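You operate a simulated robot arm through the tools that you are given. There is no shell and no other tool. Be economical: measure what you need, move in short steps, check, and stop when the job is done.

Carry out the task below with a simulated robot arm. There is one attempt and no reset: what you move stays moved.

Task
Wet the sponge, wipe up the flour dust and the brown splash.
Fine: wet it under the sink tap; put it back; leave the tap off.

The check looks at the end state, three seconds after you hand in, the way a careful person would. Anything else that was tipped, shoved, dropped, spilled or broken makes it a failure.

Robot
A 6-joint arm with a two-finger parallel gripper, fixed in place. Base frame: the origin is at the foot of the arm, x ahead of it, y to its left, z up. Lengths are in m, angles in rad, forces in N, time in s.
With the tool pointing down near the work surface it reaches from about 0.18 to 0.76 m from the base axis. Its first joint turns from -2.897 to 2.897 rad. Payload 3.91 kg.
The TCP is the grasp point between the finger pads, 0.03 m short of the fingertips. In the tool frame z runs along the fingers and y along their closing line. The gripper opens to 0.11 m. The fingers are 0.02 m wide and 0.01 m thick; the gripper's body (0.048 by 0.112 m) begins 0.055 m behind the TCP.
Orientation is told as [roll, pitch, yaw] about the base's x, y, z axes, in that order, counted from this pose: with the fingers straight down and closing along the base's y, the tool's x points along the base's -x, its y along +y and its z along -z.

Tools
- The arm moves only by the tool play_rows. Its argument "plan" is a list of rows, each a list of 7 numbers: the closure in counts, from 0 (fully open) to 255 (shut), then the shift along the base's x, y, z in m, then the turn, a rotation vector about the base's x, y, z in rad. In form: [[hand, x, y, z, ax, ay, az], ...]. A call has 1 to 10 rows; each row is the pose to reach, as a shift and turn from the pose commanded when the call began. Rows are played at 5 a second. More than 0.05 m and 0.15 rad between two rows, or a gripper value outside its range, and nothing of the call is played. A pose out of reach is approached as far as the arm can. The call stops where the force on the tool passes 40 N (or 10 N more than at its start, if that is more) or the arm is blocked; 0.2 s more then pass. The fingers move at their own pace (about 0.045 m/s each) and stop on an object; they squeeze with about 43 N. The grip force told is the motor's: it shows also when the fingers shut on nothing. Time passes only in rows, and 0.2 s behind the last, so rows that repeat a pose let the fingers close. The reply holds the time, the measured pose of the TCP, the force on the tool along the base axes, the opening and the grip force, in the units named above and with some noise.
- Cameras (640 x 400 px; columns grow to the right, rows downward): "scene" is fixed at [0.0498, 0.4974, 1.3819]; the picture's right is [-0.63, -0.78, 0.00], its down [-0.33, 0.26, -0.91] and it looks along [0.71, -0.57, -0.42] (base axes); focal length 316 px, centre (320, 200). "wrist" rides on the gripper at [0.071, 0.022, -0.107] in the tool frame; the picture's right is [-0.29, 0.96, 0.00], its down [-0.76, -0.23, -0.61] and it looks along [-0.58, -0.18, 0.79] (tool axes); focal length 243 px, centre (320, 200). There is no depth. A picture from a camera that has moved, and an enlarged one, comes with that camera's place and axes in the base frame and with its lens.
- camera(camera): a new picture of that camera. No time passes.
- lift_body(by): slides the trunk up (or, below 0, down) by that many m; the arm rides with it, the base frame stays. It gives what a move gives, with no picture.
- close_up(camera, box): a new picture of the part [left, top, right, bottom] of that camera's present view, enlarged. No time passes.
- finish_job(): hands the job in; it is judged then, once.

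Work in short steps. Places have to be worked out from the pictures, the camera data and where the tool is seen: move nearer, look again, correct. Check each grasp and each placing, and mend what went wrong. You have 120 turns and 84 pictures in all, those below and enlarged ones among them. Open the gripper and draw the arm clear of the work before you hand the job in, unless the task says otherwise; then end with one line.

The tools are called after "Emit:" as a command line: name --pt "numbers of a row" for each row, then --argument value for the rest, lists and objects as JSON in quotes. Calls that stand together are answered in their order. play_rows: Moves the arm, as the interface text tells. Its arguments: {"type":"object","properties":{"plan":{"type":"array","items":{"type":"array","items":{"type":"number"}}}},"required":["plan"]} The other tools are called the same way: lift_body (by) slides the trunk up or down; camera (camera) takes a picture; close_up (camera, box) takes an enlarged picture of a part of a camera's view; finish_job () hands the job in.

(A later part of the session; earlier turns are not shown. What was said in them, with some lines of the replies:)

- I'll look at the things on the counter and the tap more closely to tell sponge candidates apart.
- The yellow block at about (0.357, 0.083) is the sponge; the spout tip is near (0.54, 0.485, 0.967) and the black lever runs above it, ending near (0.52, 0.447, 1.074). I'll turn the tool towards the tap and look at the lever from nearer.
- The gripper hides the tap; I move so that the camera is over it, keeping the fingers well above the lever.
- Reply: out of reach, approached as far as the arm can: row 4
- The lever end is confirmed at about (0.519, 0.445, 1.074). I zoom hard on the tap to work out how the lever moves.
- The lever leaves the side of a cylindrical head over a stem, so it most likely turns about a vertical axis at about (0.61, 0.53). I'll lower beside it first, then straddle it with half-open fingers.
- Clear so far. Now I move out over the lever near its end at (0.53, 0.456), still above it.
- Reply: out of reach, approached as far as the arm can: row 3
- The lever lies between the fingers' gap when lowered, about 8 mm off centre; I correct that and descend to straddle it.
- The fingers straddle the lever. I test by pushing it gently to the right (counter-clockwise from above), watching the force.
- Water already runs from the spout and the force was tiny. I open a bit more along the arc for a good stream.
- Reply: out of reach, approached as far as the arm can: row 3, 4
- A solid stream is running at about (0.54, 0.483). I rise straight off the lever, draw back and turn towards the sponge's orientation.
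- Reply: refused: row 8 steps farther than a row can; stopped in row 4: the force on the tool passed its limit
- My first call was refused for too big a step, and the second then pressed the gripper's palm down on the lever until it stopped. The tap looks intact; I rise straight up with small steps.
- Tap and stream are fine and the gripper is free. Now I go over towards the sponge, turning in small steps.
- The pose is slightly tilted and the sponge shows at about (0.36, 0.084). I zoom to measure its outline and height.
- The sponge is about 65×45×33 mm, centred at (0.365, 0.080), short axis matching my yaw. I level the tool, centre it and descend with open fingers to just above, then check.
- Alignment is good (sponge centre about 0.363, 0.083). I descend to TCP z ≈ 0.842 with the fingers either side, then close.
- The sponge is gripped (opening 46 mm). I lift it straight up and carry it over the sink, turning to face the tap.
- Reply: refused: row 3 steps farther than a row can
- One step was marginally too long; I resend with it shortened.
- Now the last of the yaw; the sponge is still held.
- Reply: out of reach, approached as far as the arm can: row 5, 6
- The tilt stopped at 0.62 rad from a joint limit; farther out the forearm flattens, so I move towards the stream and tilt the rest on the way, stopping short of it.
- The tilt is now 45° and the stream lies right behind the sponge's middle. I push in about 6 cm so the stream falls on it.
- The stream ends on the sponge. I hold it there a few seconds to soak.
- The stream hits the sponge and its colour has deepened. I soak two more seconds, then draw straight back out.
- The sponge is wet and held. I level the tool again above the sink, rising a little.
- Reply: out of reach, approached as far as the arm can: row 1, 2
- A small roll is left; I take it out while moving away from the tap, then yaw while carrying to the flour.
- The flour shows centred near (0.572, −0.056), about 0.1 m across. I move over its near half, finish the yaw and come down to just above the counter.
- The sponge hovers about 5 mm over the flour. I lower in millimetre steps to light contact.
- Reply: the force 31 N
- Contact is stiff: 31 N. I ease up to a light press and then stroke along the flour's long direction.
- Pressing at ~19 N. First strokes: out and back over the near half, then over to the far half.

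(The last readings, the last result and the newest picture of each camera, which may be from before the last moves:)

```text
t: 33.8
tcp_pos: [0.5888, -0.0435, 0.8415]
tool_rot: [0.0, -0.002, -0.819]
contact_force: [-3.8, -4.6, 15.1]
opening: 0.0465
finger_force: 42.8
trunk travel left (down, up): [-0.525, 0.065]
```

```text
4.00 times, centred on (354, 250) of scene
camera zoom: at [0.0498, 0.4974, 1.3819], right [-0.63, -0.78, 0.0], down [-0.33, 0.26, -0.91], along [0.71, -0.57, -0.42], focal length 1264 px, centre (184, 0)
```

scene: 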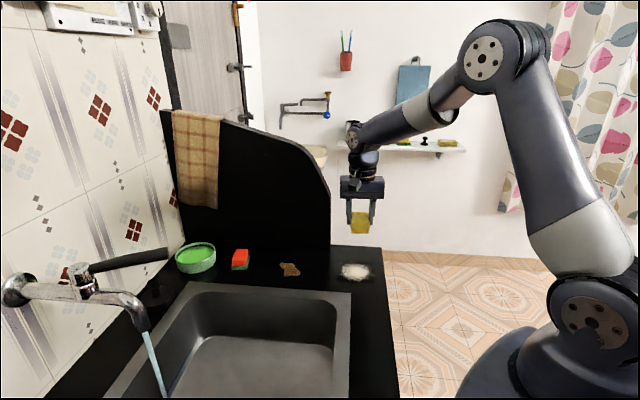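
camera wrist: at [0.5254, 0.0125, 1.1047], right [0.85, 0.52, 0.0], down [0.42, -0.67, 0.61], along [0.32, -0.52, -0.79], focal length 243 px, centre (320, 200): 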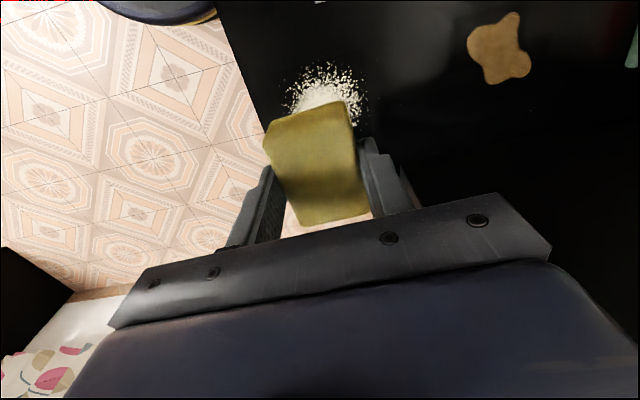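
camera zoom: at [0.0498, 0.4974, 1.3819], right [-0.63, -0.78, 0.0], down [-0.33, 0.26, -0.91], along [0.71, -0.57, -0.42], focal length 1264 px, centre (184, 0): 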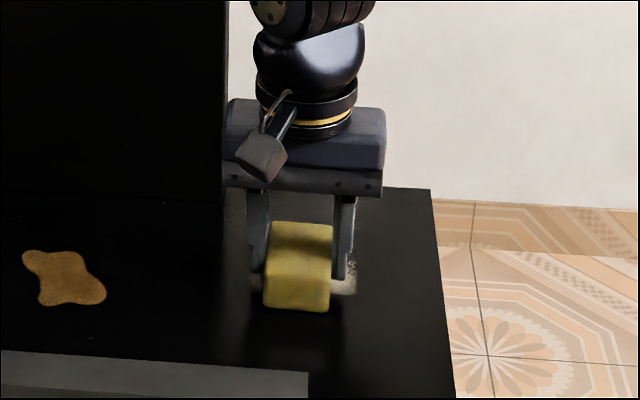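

Most of the flour is gone; a faint rest remains on the far side. More strokes, shifting further away.

Emit:
play_rows --pt "255 0.018 0.017 0 0 0 0" --pt "255 0 0 0 0 0 0" --pt "255 -0.018 -0.017 0 0 0 0" --pt "255 -0.0365 -0.034 0 0 0 0" --pt "255 -0.055 -0.051 0 0 0 0" --pt "255 -0.038 -0.069 0 0 0 0" --pt "255 -0.0195 -0.052 0 0 0 0" --pt "255 -0.001 -0.035 0 0 0 0" --pt "255 0.017 -0.018 0 0 0 0" --pt "255 0.032 -0.004 0 0 0 0"

Emit:
close_up --camera "scene" --box '[290, 200, 418, 300]'

```text
t: 36.0
tcp_pos: [0.6236, -0.0471, 0.8422]
tool_rot: [-0.002, -0.001, -0.819]
contact_force: [0.3, 0.5, 1.4]
opening: 0.0465
finger_force: 43.5
trunk travel left (down, up): [-0.525, 0.065]
```

```text
4.00 times, centred on (354, 250) of scene
camera zoom: at [0.0498, 0.4974, 1.3819], right [-0.63, -0.78, 0.0], down [-0.33, 0.26, -0.91], along [0.71, -0.57, -0.42], focal length 1264 px, centre (184, 0)
```

zoom: 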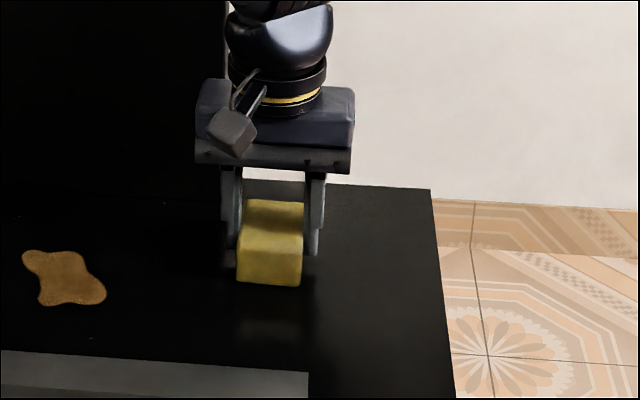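

The flour is gone in this view. I lift, and carry the sponge over to the splash at about (0.70, 0.085).

Emit:
play_rows --pt "255 0 0 0.03 0 0 0" --pt "255 0.01 0.03 0.05 0 0 0" --pt "255 0.03 0.07 0.05 0 0 0" --pt "255 0.055 0.11 0.05 0 0 0" --pt "255 0.073 0.132 0.04 0 0 0"

Emit:
camera --camera "wrist"

Emit:
close_up --camera "scene" --box '[220, 180, 420, 305]'

```text
t: 37.2
tcp_pos: [0.6967, 0.0863, 0.8815]
tool_rot: [-0.005, -0.002, -0.822]
contact_force: [0.2, 0.0, 0.4]
opening: 0.0466
finger_force: 43.2
trunk travel left (down, up): [-0.525, 0.065]
```

```text
41 pictures are left
camera wrist: at [0.6654, 0.1525, 0.9879], right [0.9, 0.44, 0.0], down [0.35, -0.71, 0.61], along [0.27, -0.55, -0.79], focal length 243 px, centre (320, 200)
```

wrist: 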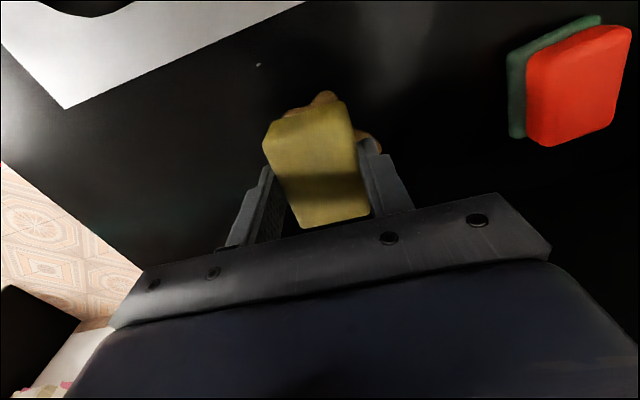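

```text
3.20 times, centred on (320, 242) of scene
camera zoom: at [0.0498, 0.4974, 1.3819], right [-0.63, -0.78, 0.0], down [-0.33, 0.26, -0.91], along [0.71, -0.57, -0.42], focal length 1012 px, centre (320, 64)
```

zoom: 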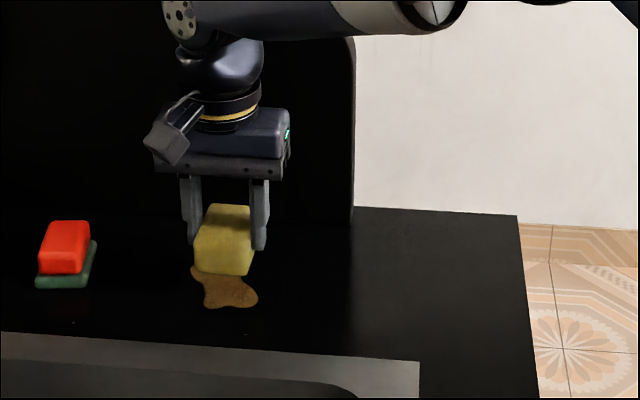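

The flour area is clean in both views, and the sponge is over the splash. I lower to light contact.

Emit:
play_rows --pt "255 0 0 -0.02 0 0 0" --pt "255 0 0 -0.034 0 0 0" --pt "255 0 0 -0.037 0 0 0" --pt "255 0 0 -0.039 0 0 0" --pt "255 0 0 -0.04 0 0 0"

```text
t: 38.4
tcp_pos: [0.6966, 0.0844, 0.8413]
tool_rot: [-0.004, -0.004, -0.822]
contact_force: [0.0, -0.8, -0.1]
opening: 0.0464
finger_force: 42.6
trunk travel left (down, up): [-0.525, 0.065]
```

No contact yet; another few millimetres.

Emit:
play_rows --pt "255 0 0 -0.001 0 0 0" --pt "255 0 0 -0.002 0 0 0" --pt "255 0 0 -0.003 0 0 0"

```text
t: 39.2
tcp_pos: [0.6968, 0.0851, 0.8411]
tool_rot: [0.001, -0.003, -0.823]
contact_force: [-5.1, -2.1, 20.1]
opening: 0.0467
finger_force: 42.7
trunk travel left (down, up): [-0.525, 0.065]
```

Pressing at 20 N. I stroke across the splash in several passes.

Emit:
play_rows --pt "255 0.022 0.02 0 0 0 0" --pt "255 0 0 0 0 0 0" --pt "255 -0.022 -0.02 0 0 0 0" --pt "255 -0.012 -0.031 0 0 0 0" --pt "255 0.01 -0.011 0 0 0 0" --pt "255 0.032 0.009 0 0 0 0" --pt "255 0.01 -0.011 0 0 0 0" --pt "255 -0.007 0.007 0 0 0 0" --pt "255 0.015 0.027 0 0 0 0" --pt "255 -0.029 -0.013 0 0 0 0"

Emit:
camera --camera "wrist"

Emit:
close_up --camera "scene" --box '[220, 200, 420, 325]'

```text
refused: row 10 steps farther than a row can; nothing moved
```

```text
39 pictures are left
camera wrist: at [0.6649, 0.1514, 0.9477], right [0.9, 0.44, 0.0], down [0.35, -0.71, 0.61], along [0.27, -0.55, -0.79], focal length 243 px, centre (320, 200)
```

wrist: 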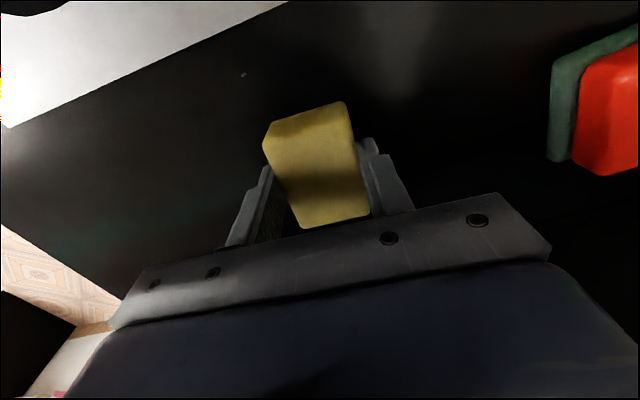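

```text
3.20 times, centred on (320, 262) of scene
camera zoom: at [0.0498, 0.4974, 1.3819], right [-0.63, -0.78, 0.0], down [-0.33, 0.26, -0.91], along [0.71, -0.57, -0.42], focal length 1012 px, centre (320, 0)
```

zoom: 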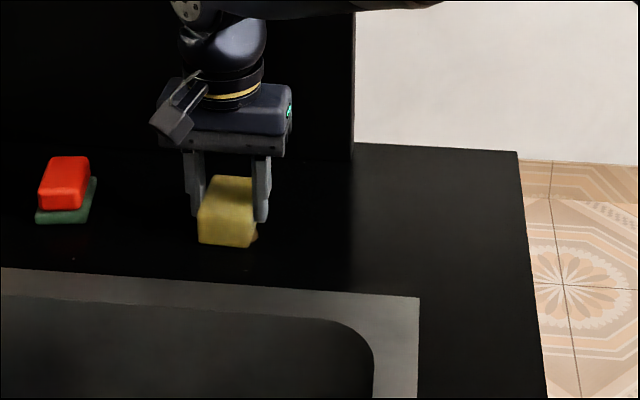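

The last step was too long, so nothing moved; the sponge sits on the splash. Resending with a shorter last step.

Emit:
play_rows --pt "255 0.022 0.02 0 0 0 0" --pt "255 0 0 0 0 0 0" --pt "255 -0.022 -0.02 0 0 0 0" --pt "255 -0.012 -0.031 0 0 0 0" --pt "255 0.01 -0.011 0 0 0 0" --pt "255 0.032 0.009 0 0 0 0" --pt "255 0.01 -0.011 0 0 0 0" --pt "255 -0.007 0.007 0 0 0 0" --pt "255 0.015 0.027 0 0 0 0" --pt "255 -0.014 0 0 0 0 0"

Emit:
close_up --camera "scene" --box '[220, 200, 420, 325]'

```text
t: 41.1
tcp_pos: [0.6973, 0.0959, 0.841]
tool_rot: [-0.002, -0.009, -0.823]
contact_force: [-1.0, -1.8, 13.5]
opening: 0.0464
finger_force: 42.8
trunk travel left (down, up): [-0.525, 0.065]
stopped in row 9: the force on the tool passed its limit (the readings are from after the stop); the commanded pose is now the measured one
```

```text
3.20 times, centred on (320, 262) of scene
camera zoom: at [0.0498, 0.4974, 1.3819], right [-0.63, -0.78, 0.0], down [-0.33, 0.26, -0.91], along [0.71, -0.57, -0.42], focal length 1012 px, centre (320, 0)
```

zoom: 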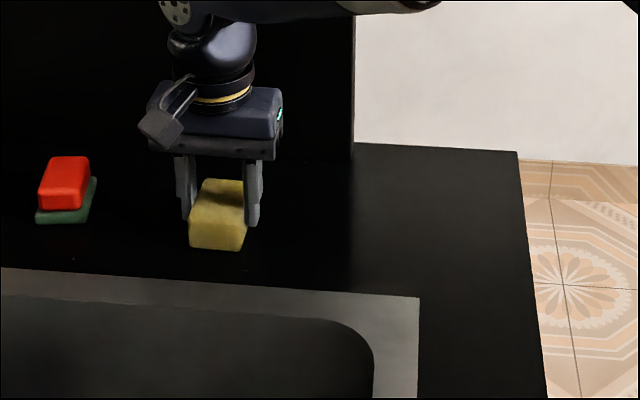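

The wipe stopped near its end on force; no brown is visible around the sponge. I lift and look underneath from away.

Emit:
play_rows --pt "255 0 0 0.03 0 0 0" --pt "255 -0.02 -0.02 0.07 0 0 0" --pt "255 -0.05 -0.05 0.1 0 0 0"

Emit:
close_up --camera "scene" --box '[220, 220, 420, 345]'

Emit:
camera --camera "wrist"

```text
refused: row 3 steps farther than a row can; nothing moved
```

```text
3.20 times, centred on (320, 282) of scene
camera zoom: at [0.0498, 0.4974, 1.3819], right [-0.63, -0.78, 0.0], down [-0.33, 0.26, -0.91], along [0.71, -0.57, -0.42], focal length 1012 px, centre (320, -64)
```

zoom: 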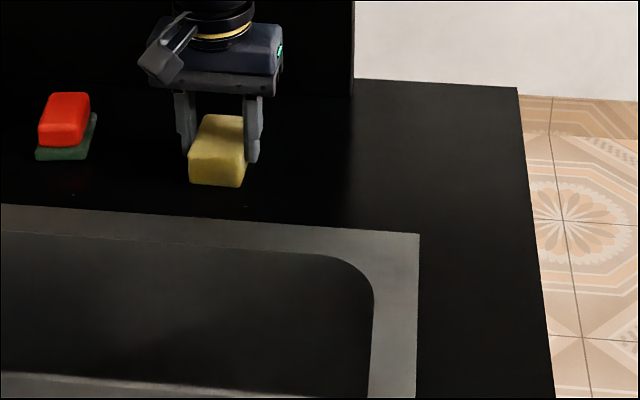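

```text
35 pictures are left
camera wrist: at [0.6654, 0.1613, 0.9474], right [0.9, 0.44, 0.0], down [0.35, -0.71, 0.61], along [0.27, -0.55, -0.79], focal length 243 px, centre (320, 200)
```

wrist: 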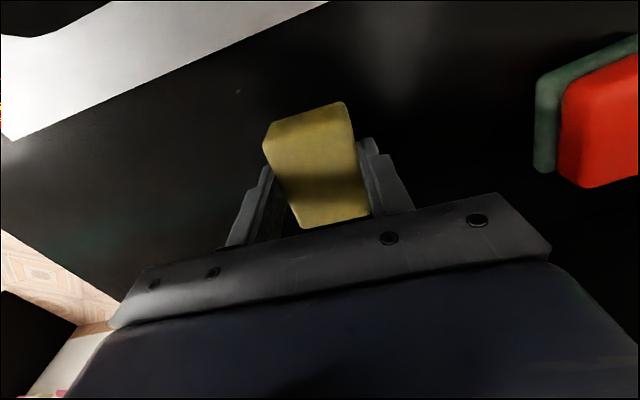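

Step too long again; I send shorter steps and take the pictures only afterwards.

Emit:
play_rows --pt "255 0 0 0.03 0 0 0" --pt "255 -0.015 -0.015 0.06 0 0 0" --pt "255 -0.04 -0.04 0.08 0 0 0" --pt "255 -0.07 -0.07 0.09 0 0 0" --pt "255 -0.1 -0.1 0.1 0 0 0"

Emit:
close_up --camera "scene" --box '[220, 220, 420, 345]'

Emit:
camera --camera "wrist"

```text
t: 42.3
tcp_pos: [0.5977, -0.0046, 0.9398]
tool_rot: [-0.007, -0.004, -0.823]
contact_force: [-0.1, 0.8, -0.5]
opening: 0.0465
finger_force: 42.7
trunk travel left (down, up): [-0.525, 0.065]
```

```text
3.20 times, centred on (320, 282) of scene
camera zoom: at [0.0498, 0.4974, 1.3819], right [-0.63, -0.78, 0.0], down [-0.33, 0.26, -0.91], along [0.71, -0.57, -0.42], focal length 1012 px, centre (320, -64)
```

zoom: 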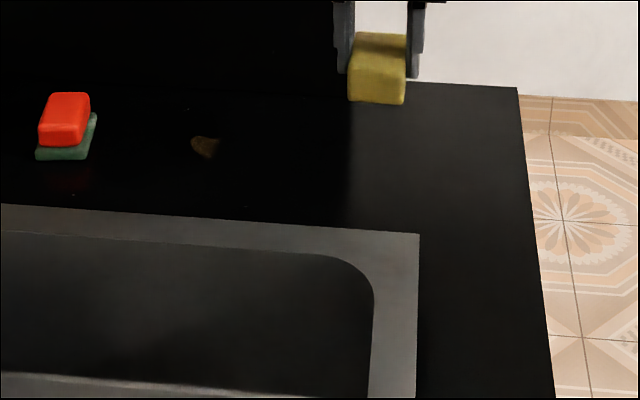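

```text
33 pictures are left
camera wrist: at [0.5664, 0.0608, 1.0457], right [0.9, 0.44, 0.0], down [0.35, -0.71, 0.61], along [0.26, -0.55, -0.79], focal length 243 px, centre (320, 200)
```

wrist: 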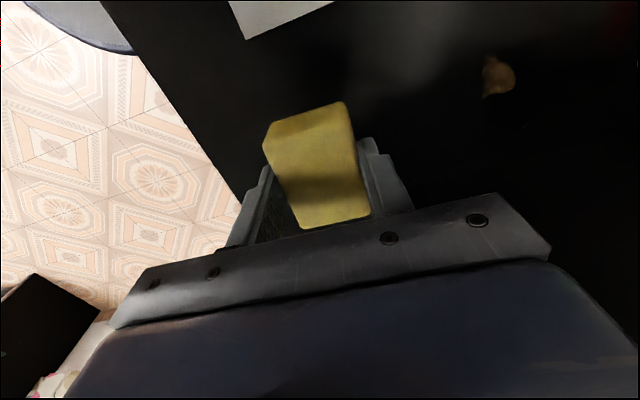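

A brown remnant remains at (0.730, 0.090), agreed by both views. I go back and press right on it.

Emit:
play_rows --pt "255 0.035 0.025 -0.01 0 0 0" --pt "255 0.07 0.05 -0.02 0 0 0" --pt "255 0.1 0.072 -0.04 0 0 0" --pt "255 0.125 0.091 -0.07 0 0 0" --pt "255 0.125 0.091 -0.093 0 0 0" --pt "255 0.125 0.091 -0.098 0 0 0"

```text
t: 43.7
tcp_pos: [0.723, 0.0861, 0.8424]
tool_rot: [-0.005, -0.005, -0.823]
contact_force: [-0.3, -0.8, 6.9]
opening: 0.0462
finger_force: 43.6
trunk travel left (down, up): [-0.525, 0.065]
```

Contact at 7 N. I press slightly more and rub back and forth over the remnant.

Emit:
play_rows --pt "255 0 0 -0.001 0 0 0" --pt "255 0.012 0.011 -0.001 0 0 0" --pt "255 0.0 0.0 -0.001 0 0 0" --pt "255 -0.018 -0.017 -0.001 0 0 0" --pt "255 0 0 -0.001 0 0 0" --pt "255 0.012 0.011 -0.001 0 0 0" --pt "255 0.019 0.005 -0.001 0 0 0" --pt "255 0.003 -0.01 -0.001 0 0 0" --pt "255 -0.012 -0.024 -0.001 0 0 0" --pt "255 0 0 -0.001 0 0 0"

```text
t: 45.9
tcp_pos: [0.7197, 0.0838, 0.8414]
tool_rot: [-0.004, -0.006, -0.825]
contact_force: [-2.4, -6.8, 18.9]
opening: 0.0462
finger_force: 43.4
trunk travel left (down, up): [-0.525, 0.065]
```

All strokes ran. I lift away and look again.

Emit:
play_rows --pt "255 0 0 0.03 0 0 0" --pt "255 -0.015 -0.015 0.06 0 0 0" --pt "255 -0.04 -0.04 0.08 0 0 0" --pt "255 -0.07 -0.07 0.09 0 0 0" --pt "255 -0.1 -0.1 0.1 0 0 0"

Emit:
close_up --camera "scene" --box '[220, 220, 420, 345]'

Emit:
camera --camera "wrist"

```text
t: 47.1
tcp_pos: [0.6218, -0.0116, 0.9395]
tool_rot: [-0.006, -0.003, -0.821]
contact_force: [0.1, 0.0, -0.1]
opening: 0.0465
finger_force: 42.7
trunk travel left (down, up): [-0.525, 0.065]
```

```text
3.20 times, centred on (320, 282) of scene
camera zoom: at [0.0498, 0.4974, 1.3819], right [-0.63, -0.78, 0.0], down [-0.33, 0.26, -0.91], along [0.71, -0.57, -0.42], focal length 1012 px, centre (320, -64)
```

zoom: 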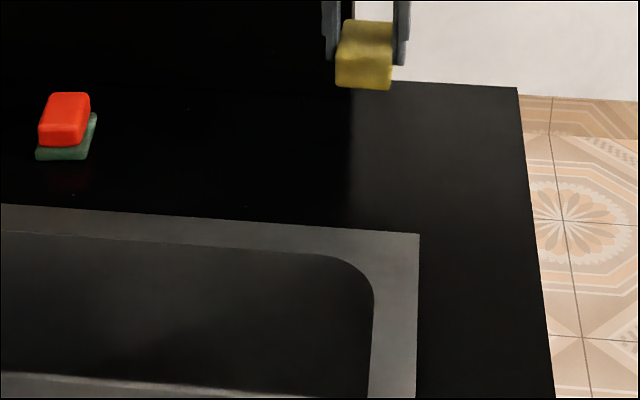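

```text
31 pictures are left
camera wrist: at [0.5895, 0.0548, 1.045], right [0.9, 0.44, 0.0], down [0.35, -0.71, 0.61], along [0.27, -0.55, -0.79], focal length 243 px, centre (320, 200)
```

wrist: 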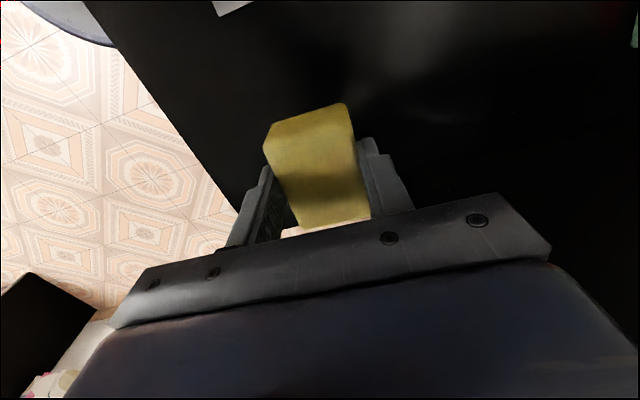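

Both stains are gone. I carry the sponge back over its original place (0.3645, 0.083).

Emit:
play_rows --pt "255 -0.04 0.015 0 0 0 0" --pt "255 -0.08 0.03 0 0 0 0" --pt "255 -0.12 0.045 0 0 0 0" --pt "255 -0.16 0.06 0 0 0 0" --pt "255 -0.2 0.075 0 0 0 0" --pt "255 -0.235 0.087 -0.02 0 0 0" --pt "255 -0.257 0.0946 -0.05 0 0 -0.007" --pt "255 -0.257 0.0946 -0.08 0 0 -0.007" --pt "255 -0.257 0.0946 -0.09 0 0 -0.007"

Emit:
close_up --camera "scene" --box '[300, 220, 460, 380]'

```text
t: 49.1
tcp_pos: [0.364, 0.0806, 0.8487]
tool_rot: [-0.005, -0.004, -0.831]
contact_force: [-0.1, -0.1, -0.1]
opening: 0.0464
finger_force: 43.1
trunk travel left (down, up): [-0.525, 0.065]
```

```text
2.50 times, centred on (380, 300) of scene
camera zoom: at [0.0498, 0.4974, 1.3819], right [-0.63, -0.78, 0.0], down [-0.33, 0.26, -0.91], along [0.71, -0.57, -0.42], focal length 790 px, centre (170, -50)
```

zoom: 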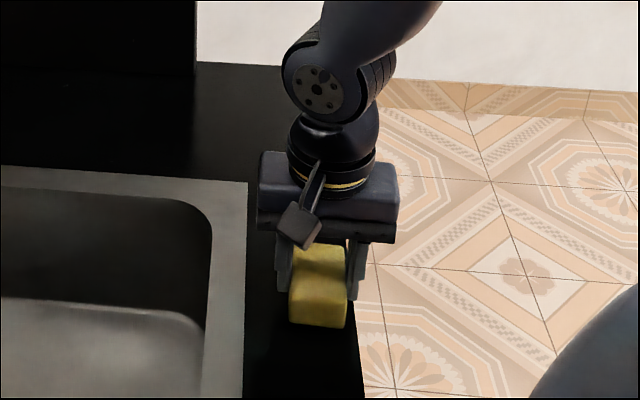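

The sponge is right over its place, a few mm up. I lower to a light touch, adjusting y by 2 mm.

Emit:
play_rows --pt "255 0 0.002 -0.003 0 0 0" --pt "255 0 0.002 -0.006 0 0 0" --pt "255 0 0.002 -0.0075 0 0 0"

```text
t: 49.9
tcp_pos: [0.365, 0.082, 0.8423]
tool_rot: [-0.005, -0.004, -0.831]
contact_force: [0.3, -0.1, -0.3]
opening: 0.0465
finger_force: 42.9
trunk travel left (down, up): [-0.525, 0.065]
```

Almost touching; a last 1.5 mm, then I release slowly and rise.

Emit:
play_rows --pt "255 0 0 -0.001 0 0 0" --pt "255 0 0 -0.0015 0 0 0" --pt "60 0 0 -0.0015 0 0 0" --pt "60 0 0 -0.0015 0 0 0" --pt "60 0 0 -0.0015 0 0 0" --pt "60 0 0 0.02 0 0 0" --pt "60 0 0 0.06 0 0 0" --pt "60 0 0 0.1 0 0 0"

Emit:
close_up --camera "scene" --box '[300, 220, 460, 380]'

Emit:
camera --camera "wrist"

```text
t: 51.7
tcp_pos: [0.365, 0.0833, 0.9438]
tool_rot: [-0.006, -0.002, -0.831]
contact_force: [-0.7, -0.3, 0.5]
opening: 0.0841
finger_force: 0.0
trunk travel left (down, up): [-0.525, 0.065]
```

```text
2.50 times, centred on (380, 300) of scene
camera zoom: at [0.0498, 0.4974, 1.3819], right [-0.63, -0.78, 0.0], down [-0.33, 0.26, -0.91], along [0.71, -0.57, -0.42], focal length 790 px, centre (170, -50)
```

zoom: 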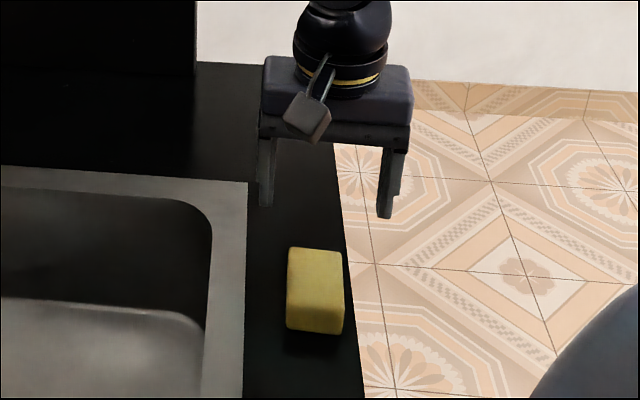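

```text
28 pictures are left
camera wrist: at [0.3337, 0.1492, 1.0497], right [0.9, 0.43, 0.0], down [0.34, -0.71, 0.61], along [0.26, -0.55, -0.79], focal length 243 px, centre (320, 200)
```

wrist: 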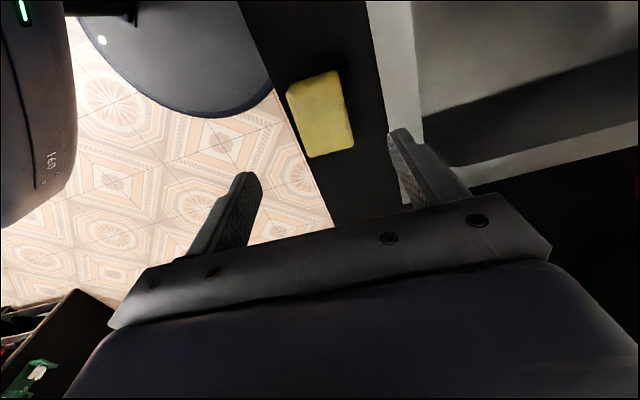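

The sponge is back in place. Next the tap: I raise the trunk 6 cm to gain reach at the lever's height.

Emit:
lift_body --by 0.06

Emit:
play_rows --pt "90 0.0 0.02 0.03 0 0 0.145" --pt "110 0.01 0.04 0.06 0 0 0.29" --pt "130 0.02 0.06 0.09 0 0 0.435" --pt "130 0.03 0.08 0.12 0 0 0.58" --pt "130 0.04 0.1 0.15 0 0 0.725" --pt "130 0.05 0.12 0.16 0 0 0.87" --pt "130 0.06 0.14 0.16 0 0 1.015" --pt "130 0.07 0.16 0.16 0 0 1.16" --pt "130 0.08 0.18 0.16 0 0 1.305" --pt "130 0.09 0.2 0.16 0 0 1.45"

```text
t: 52.7
tcp_pos: [0.3638, 0.0822, 1.0028]
tool_rot: [-0.005, -0.003, -0.831]
contact_force: [0.5, 0.3, -0.1]
opening: 0.0842
finger_force: 0.1
trunk travel left (down, up): [-0.585, 0.005]
```

```text
t: 54.9
tcp_pos: [0.4549, 0.2839, 1.1644]
tool_rot: [-0.005, -0.003, 0.62]
contact_force: [0.4, -0.3, 0.9]
opening: 0.0537
finger_force: 0.0
trunk travel left (down, up): [-0.585, 0.005]
```

Clear of everything at z 1.16. I continue over the lever's end with yaw about 1.1.

Emit:
play_rows --pt "130 0.026 0.033 0 0 0 0.125" --pt "130 0.053 0.066 0 0 0 0.25" --pt "130 0.079 0.099 0 0 0 0.375" --pt "130 0.105 0.131 0 0 0 0.5"

Emit:
camera --camera "wrist"

Emit:
close_up --camera "scene" --box '[0, 180, 256, 340]'

```text
t: 55.9
tcp_pos: [0.5602, 0.4144, 1.1629]
tool_rot: [-0.004, -0.002, 1.123]
contact_force: [0.8, -0.6, 0.1]
opening: 0.054
finger_force: 0.1
trunk travel left (down, up): [-0.585, 0.005]
```

```text
27 pictures are left
camera wrist: at [0.5095, 0.3592, 1.2688], right [-0.74, 0.68, 0.0], down [0.54, 0.59, 0.61], along [0.41, 0.45, -0.79], focal length 243 px, centre (320, 200)
```

wrist: 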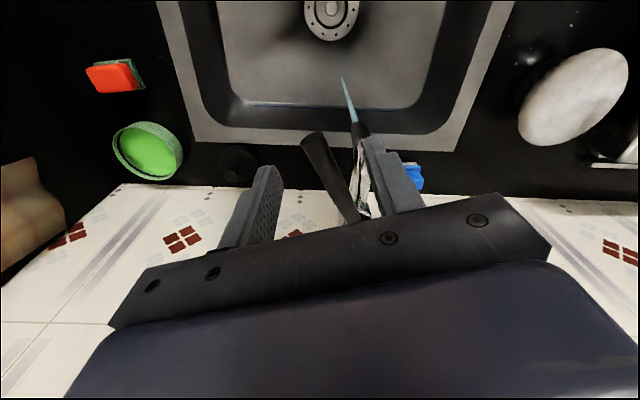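

```text
2.50 times, centred on (128, 260) of scene
camera zoom: at [0.0498, 0.4974, 1.3819], right [-0.63, -0.78, 0.0], down [-0.33, 0.26, -0.91], along [0.71, -0.57, -0.42], focal length 790 px, centre (800, 50)
```

zoom: 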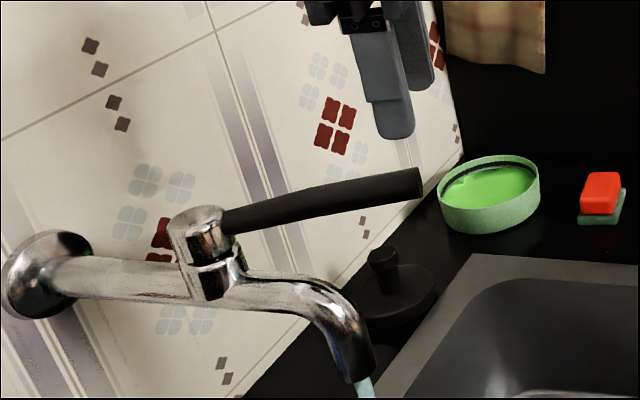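

The lever end is at (0.568, 0.418). I centre over it and descend to straddle it as before.

Emit:
play_rows --pt "130 0.013 0.014 0 0 0 0.04" --pt "130 0.013 0.014 -0.03 0 0 0.04" --pt "130 0.013 0.014 -0.055 0 0 0.04" --pt "130 0.013 0.015 -0.081 0 0 0.04"

Emit:
camera --camera "wrist"

```text
t: 56.9
tcp_pos: [0.5725, 0.4293, 1.0823]
tool_rot: [-0.005, -0.002, 1.16]
contact_force: [0.7, -0.2, -0.2]
opening: 0.054
finger_force: 0.0
out of reach, approached as far as the arm can: row 1
trunk travel left (down, up): [-0.585, 0.005]
```

```text
25 pictures are left
camera wrist: at [0.5251, 0.3703, 1.1883], right [-0.76, 0.65, 0.0], down [0.51, 0.6, 0.61], along [0.4, 0.46, -0.79], focal length 243 px, centre (320, 200)
```

wrist: 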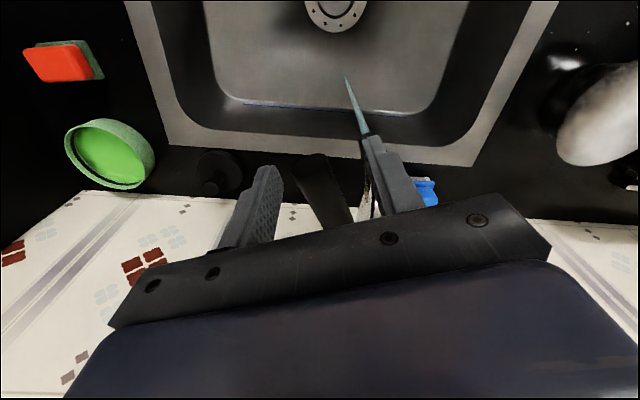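

The lever is between the fingers. I sweep it back along its arc to the closed position, watching force.

Emit:
play_rows --pt "130 -0.009 0.004 0 0 0 -0.07" --pt "130 -0.018 0.012 0 0 0 -0.14" --pt "130 -0.027 0.02 0 0 0 -0.22" --pt "130 -0.036 0.028 0 0 0 -0.3" --pt "130 -0.043 0.036 0 0 0 -0.37" --pt "130 -0.048 0.042 0 0 0 -0.43"

Emit:
close_up --camera "scene" --box '[0, 200, 288, 380]'

Emit:
camera --camera "wrist"

```text
t: 58.3
tcp_pos: [0.5248, 0.4709, 1.0821]
tool_rot: [-0.006, -0.003, 0.73]
contact_force: [-0.6, 0.1, 0.4]
opening: 0.0537
finger_force: 0.1
trunk travel left (down, up): [-0.585, 0.005]
```

```text
2.22 times, centred on (144, 290) of scene
camera zoom: at [0.0498, 0.4974, 1.3819], right [-0.63, -0.78, 0.0], down [-0.33, 0.26, -0.91], along [0.71, -0.57, -0.42], focal length 702 px, centre (711, 0)
```

zoom: 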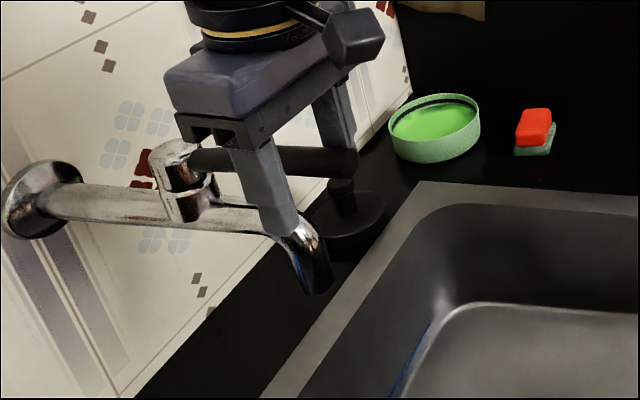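

```text
23 pictures are left
camera wrist: at [0.4571, 0.4391, 1.1883], right [-0.42, 0.91, 0.0], down [0.72, 0.34, 0.61], along [0.56, 0.25, -0.79], focal length 243 px, centre (320, 200)
```

wrist: 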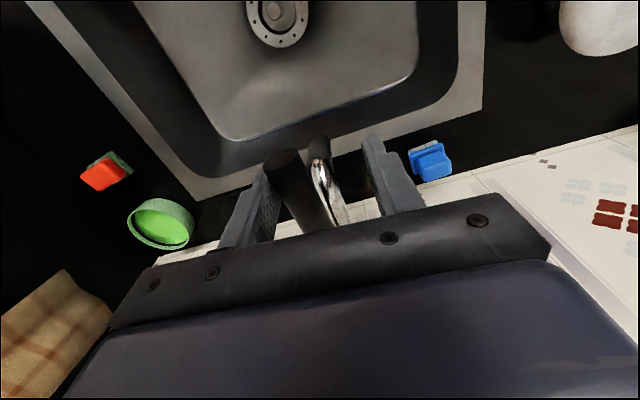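

The water has stopped. I re-centre so no finger drags, rise, and compare the lever with its original position.

Emit:
play_rows --pt "130 0.005 -0.006 0 0 0 0" --pt "130 0.004 -0.008 0.035 0 0 0" --pt "130 0.0 -0.015 0.07 0 0 0"

Emit:
close_up --camera "scene" --box '[0, 180, 256, 340]'

```text
t: 59.1
tcp_pos: [0.5232, 0.4552, 1.154]
tool_rot: [-0.005, -0.003, 0.73]
contact_force: [-0.2, -0.4, -0.2]
opening: 0.0539
finger_force: 0.0
trunk travel left (down, up): [-0.585, 0.005]
```

```text
2.50 times, centred on (128, 260) of scene
camera zoom: at [0.0498, 0.4974, 1.3819], right [-0.63, -0.78, 0.0], down [-0.33, 0.26, -0.91], along [0.71, -0.57, -0.42], focal length 790 px, centre (800, 50)
```

zoom: 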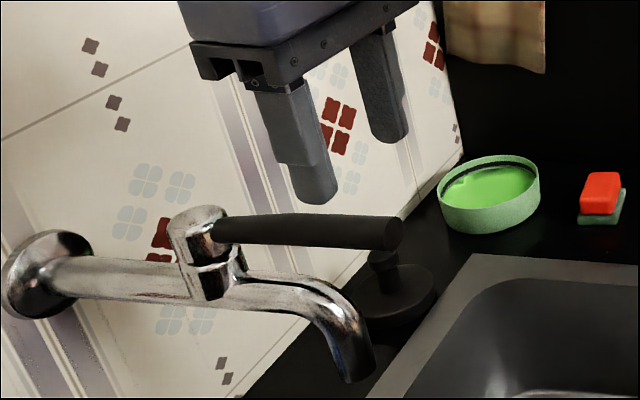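

The lever is within 1–2° of its original position and no water flows. To be sure it is fully shut I straddle again and push about 4 mm further.

Emit:
play_rows --pt "130 0.004 0.008 -0.035 0 0 0" --pt "130 0.005 0.01 -0.071 0 0 0" --pt "130 0.0 0.017 -0.071 0 0 0" --pt "130 -0.0015 0.0195 -0.071 0 0 0" --pt "130 -0.002 0.02 -0.071 0 0 0"

```text
t: 60.3
tcp_pos: [0.5237, 0.4756, 1.0812]
tool_rot: [-0.006, -0.003, 0.73]
contact_force: [1.8, -1.8, -0.6]
opening: 0.0546
finger_force: 0.8
trunk travel left (down, up): [-0.585, 0.005]
```

A small reaction force now shows: the lever is at its stop. I re-centre, rise and draw back.

Emit:
play_rows --pt "130 0.006 -0.008 0 0 0 0" --pt "130 0.005 -0.01 0.035 0 0 0" --pt "130 0.0 -0.018 0.075 0 0 0" --pt "100 -0.03 -0.05 0.085 0 0 -0.05" --pt "60 -0.06 -0.085 0.085 0 0 -0.15" --pt "30 -0.09 -0.12 0.085 0 0 -0.28" --pt "0 -0.12 -0.155 0.085 0 0 -0.4" --pt "0 -0.15 -0.19 0.085 0 0 -0.52" --pt "0 -0.18 -0.225 0.085 0 0 -0.64" --pt "0 -0.2 -0.26 0.085 0 0 -0.73"

Emit:
camera --camera "scene"

Emit:
close_up --camera "scene" --box '[0, 180, 256, 340]'

Emit:
close_up --camera "scene" --box '[160, 220, 420, 382]'

```text
t: 62.5
tcp_pos: [0.3215, 0.2123, 1.1671]
tool_rot: [-0.005, -0.002, -0.002]
contact_force: [-0.4, -0.2, 0.7]
opening: 0.1101
finger_force: 0.1
trunk travel left (down, up): [-0.585, 0.005]
```

```text
21 pictures are left
```

scene: 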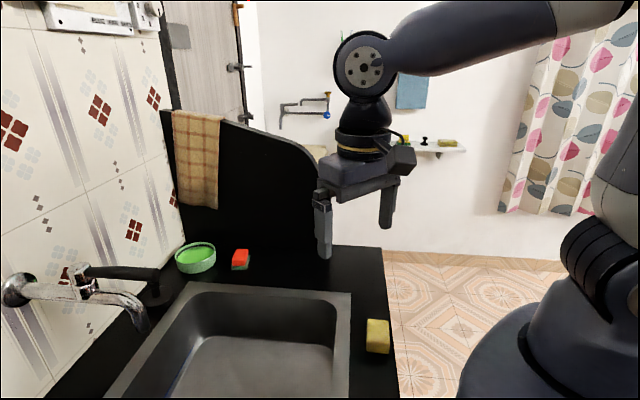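

```text
2.50 times, centred on (128, 260) of scene
camera zoom: at [0.0498, 0.4974, 1.3819], right [-0.63, -0.78, 0.0], down [-0.33, 0.26, -0.91], along [0.71, -0.57, -0.42], focal length 790 px, centre (800, 50)
```

zoom: 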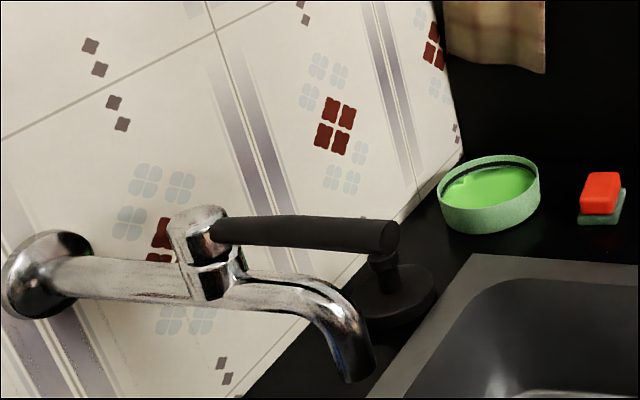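

```text
2.46 times, centred on (290, 301) of scene
camera zoom: at [0.0498, 0.4974, 1.3819], right [-0.63, -0.78, 0.0], down [-0.33, 0.26, -0.91], along [0.71, -0.57, -0.42], focal length 778 px, centre (394, -49)
```

zoom: 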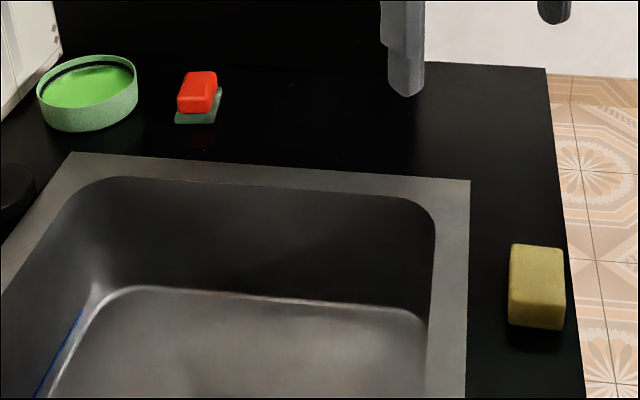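

The tap lever is back at its original position with no water, both stains are gone, the sponge is back in place, nothing else has moved, and the arm is clear with the gripper open. I hand in.

Emit:
finish_job

```text
The job is handed in.
```

I wetted the sponge under the tap, wiped up the flour and the brown splash, put the sponge back within a few millimetres of where it was, and shut the tap off.
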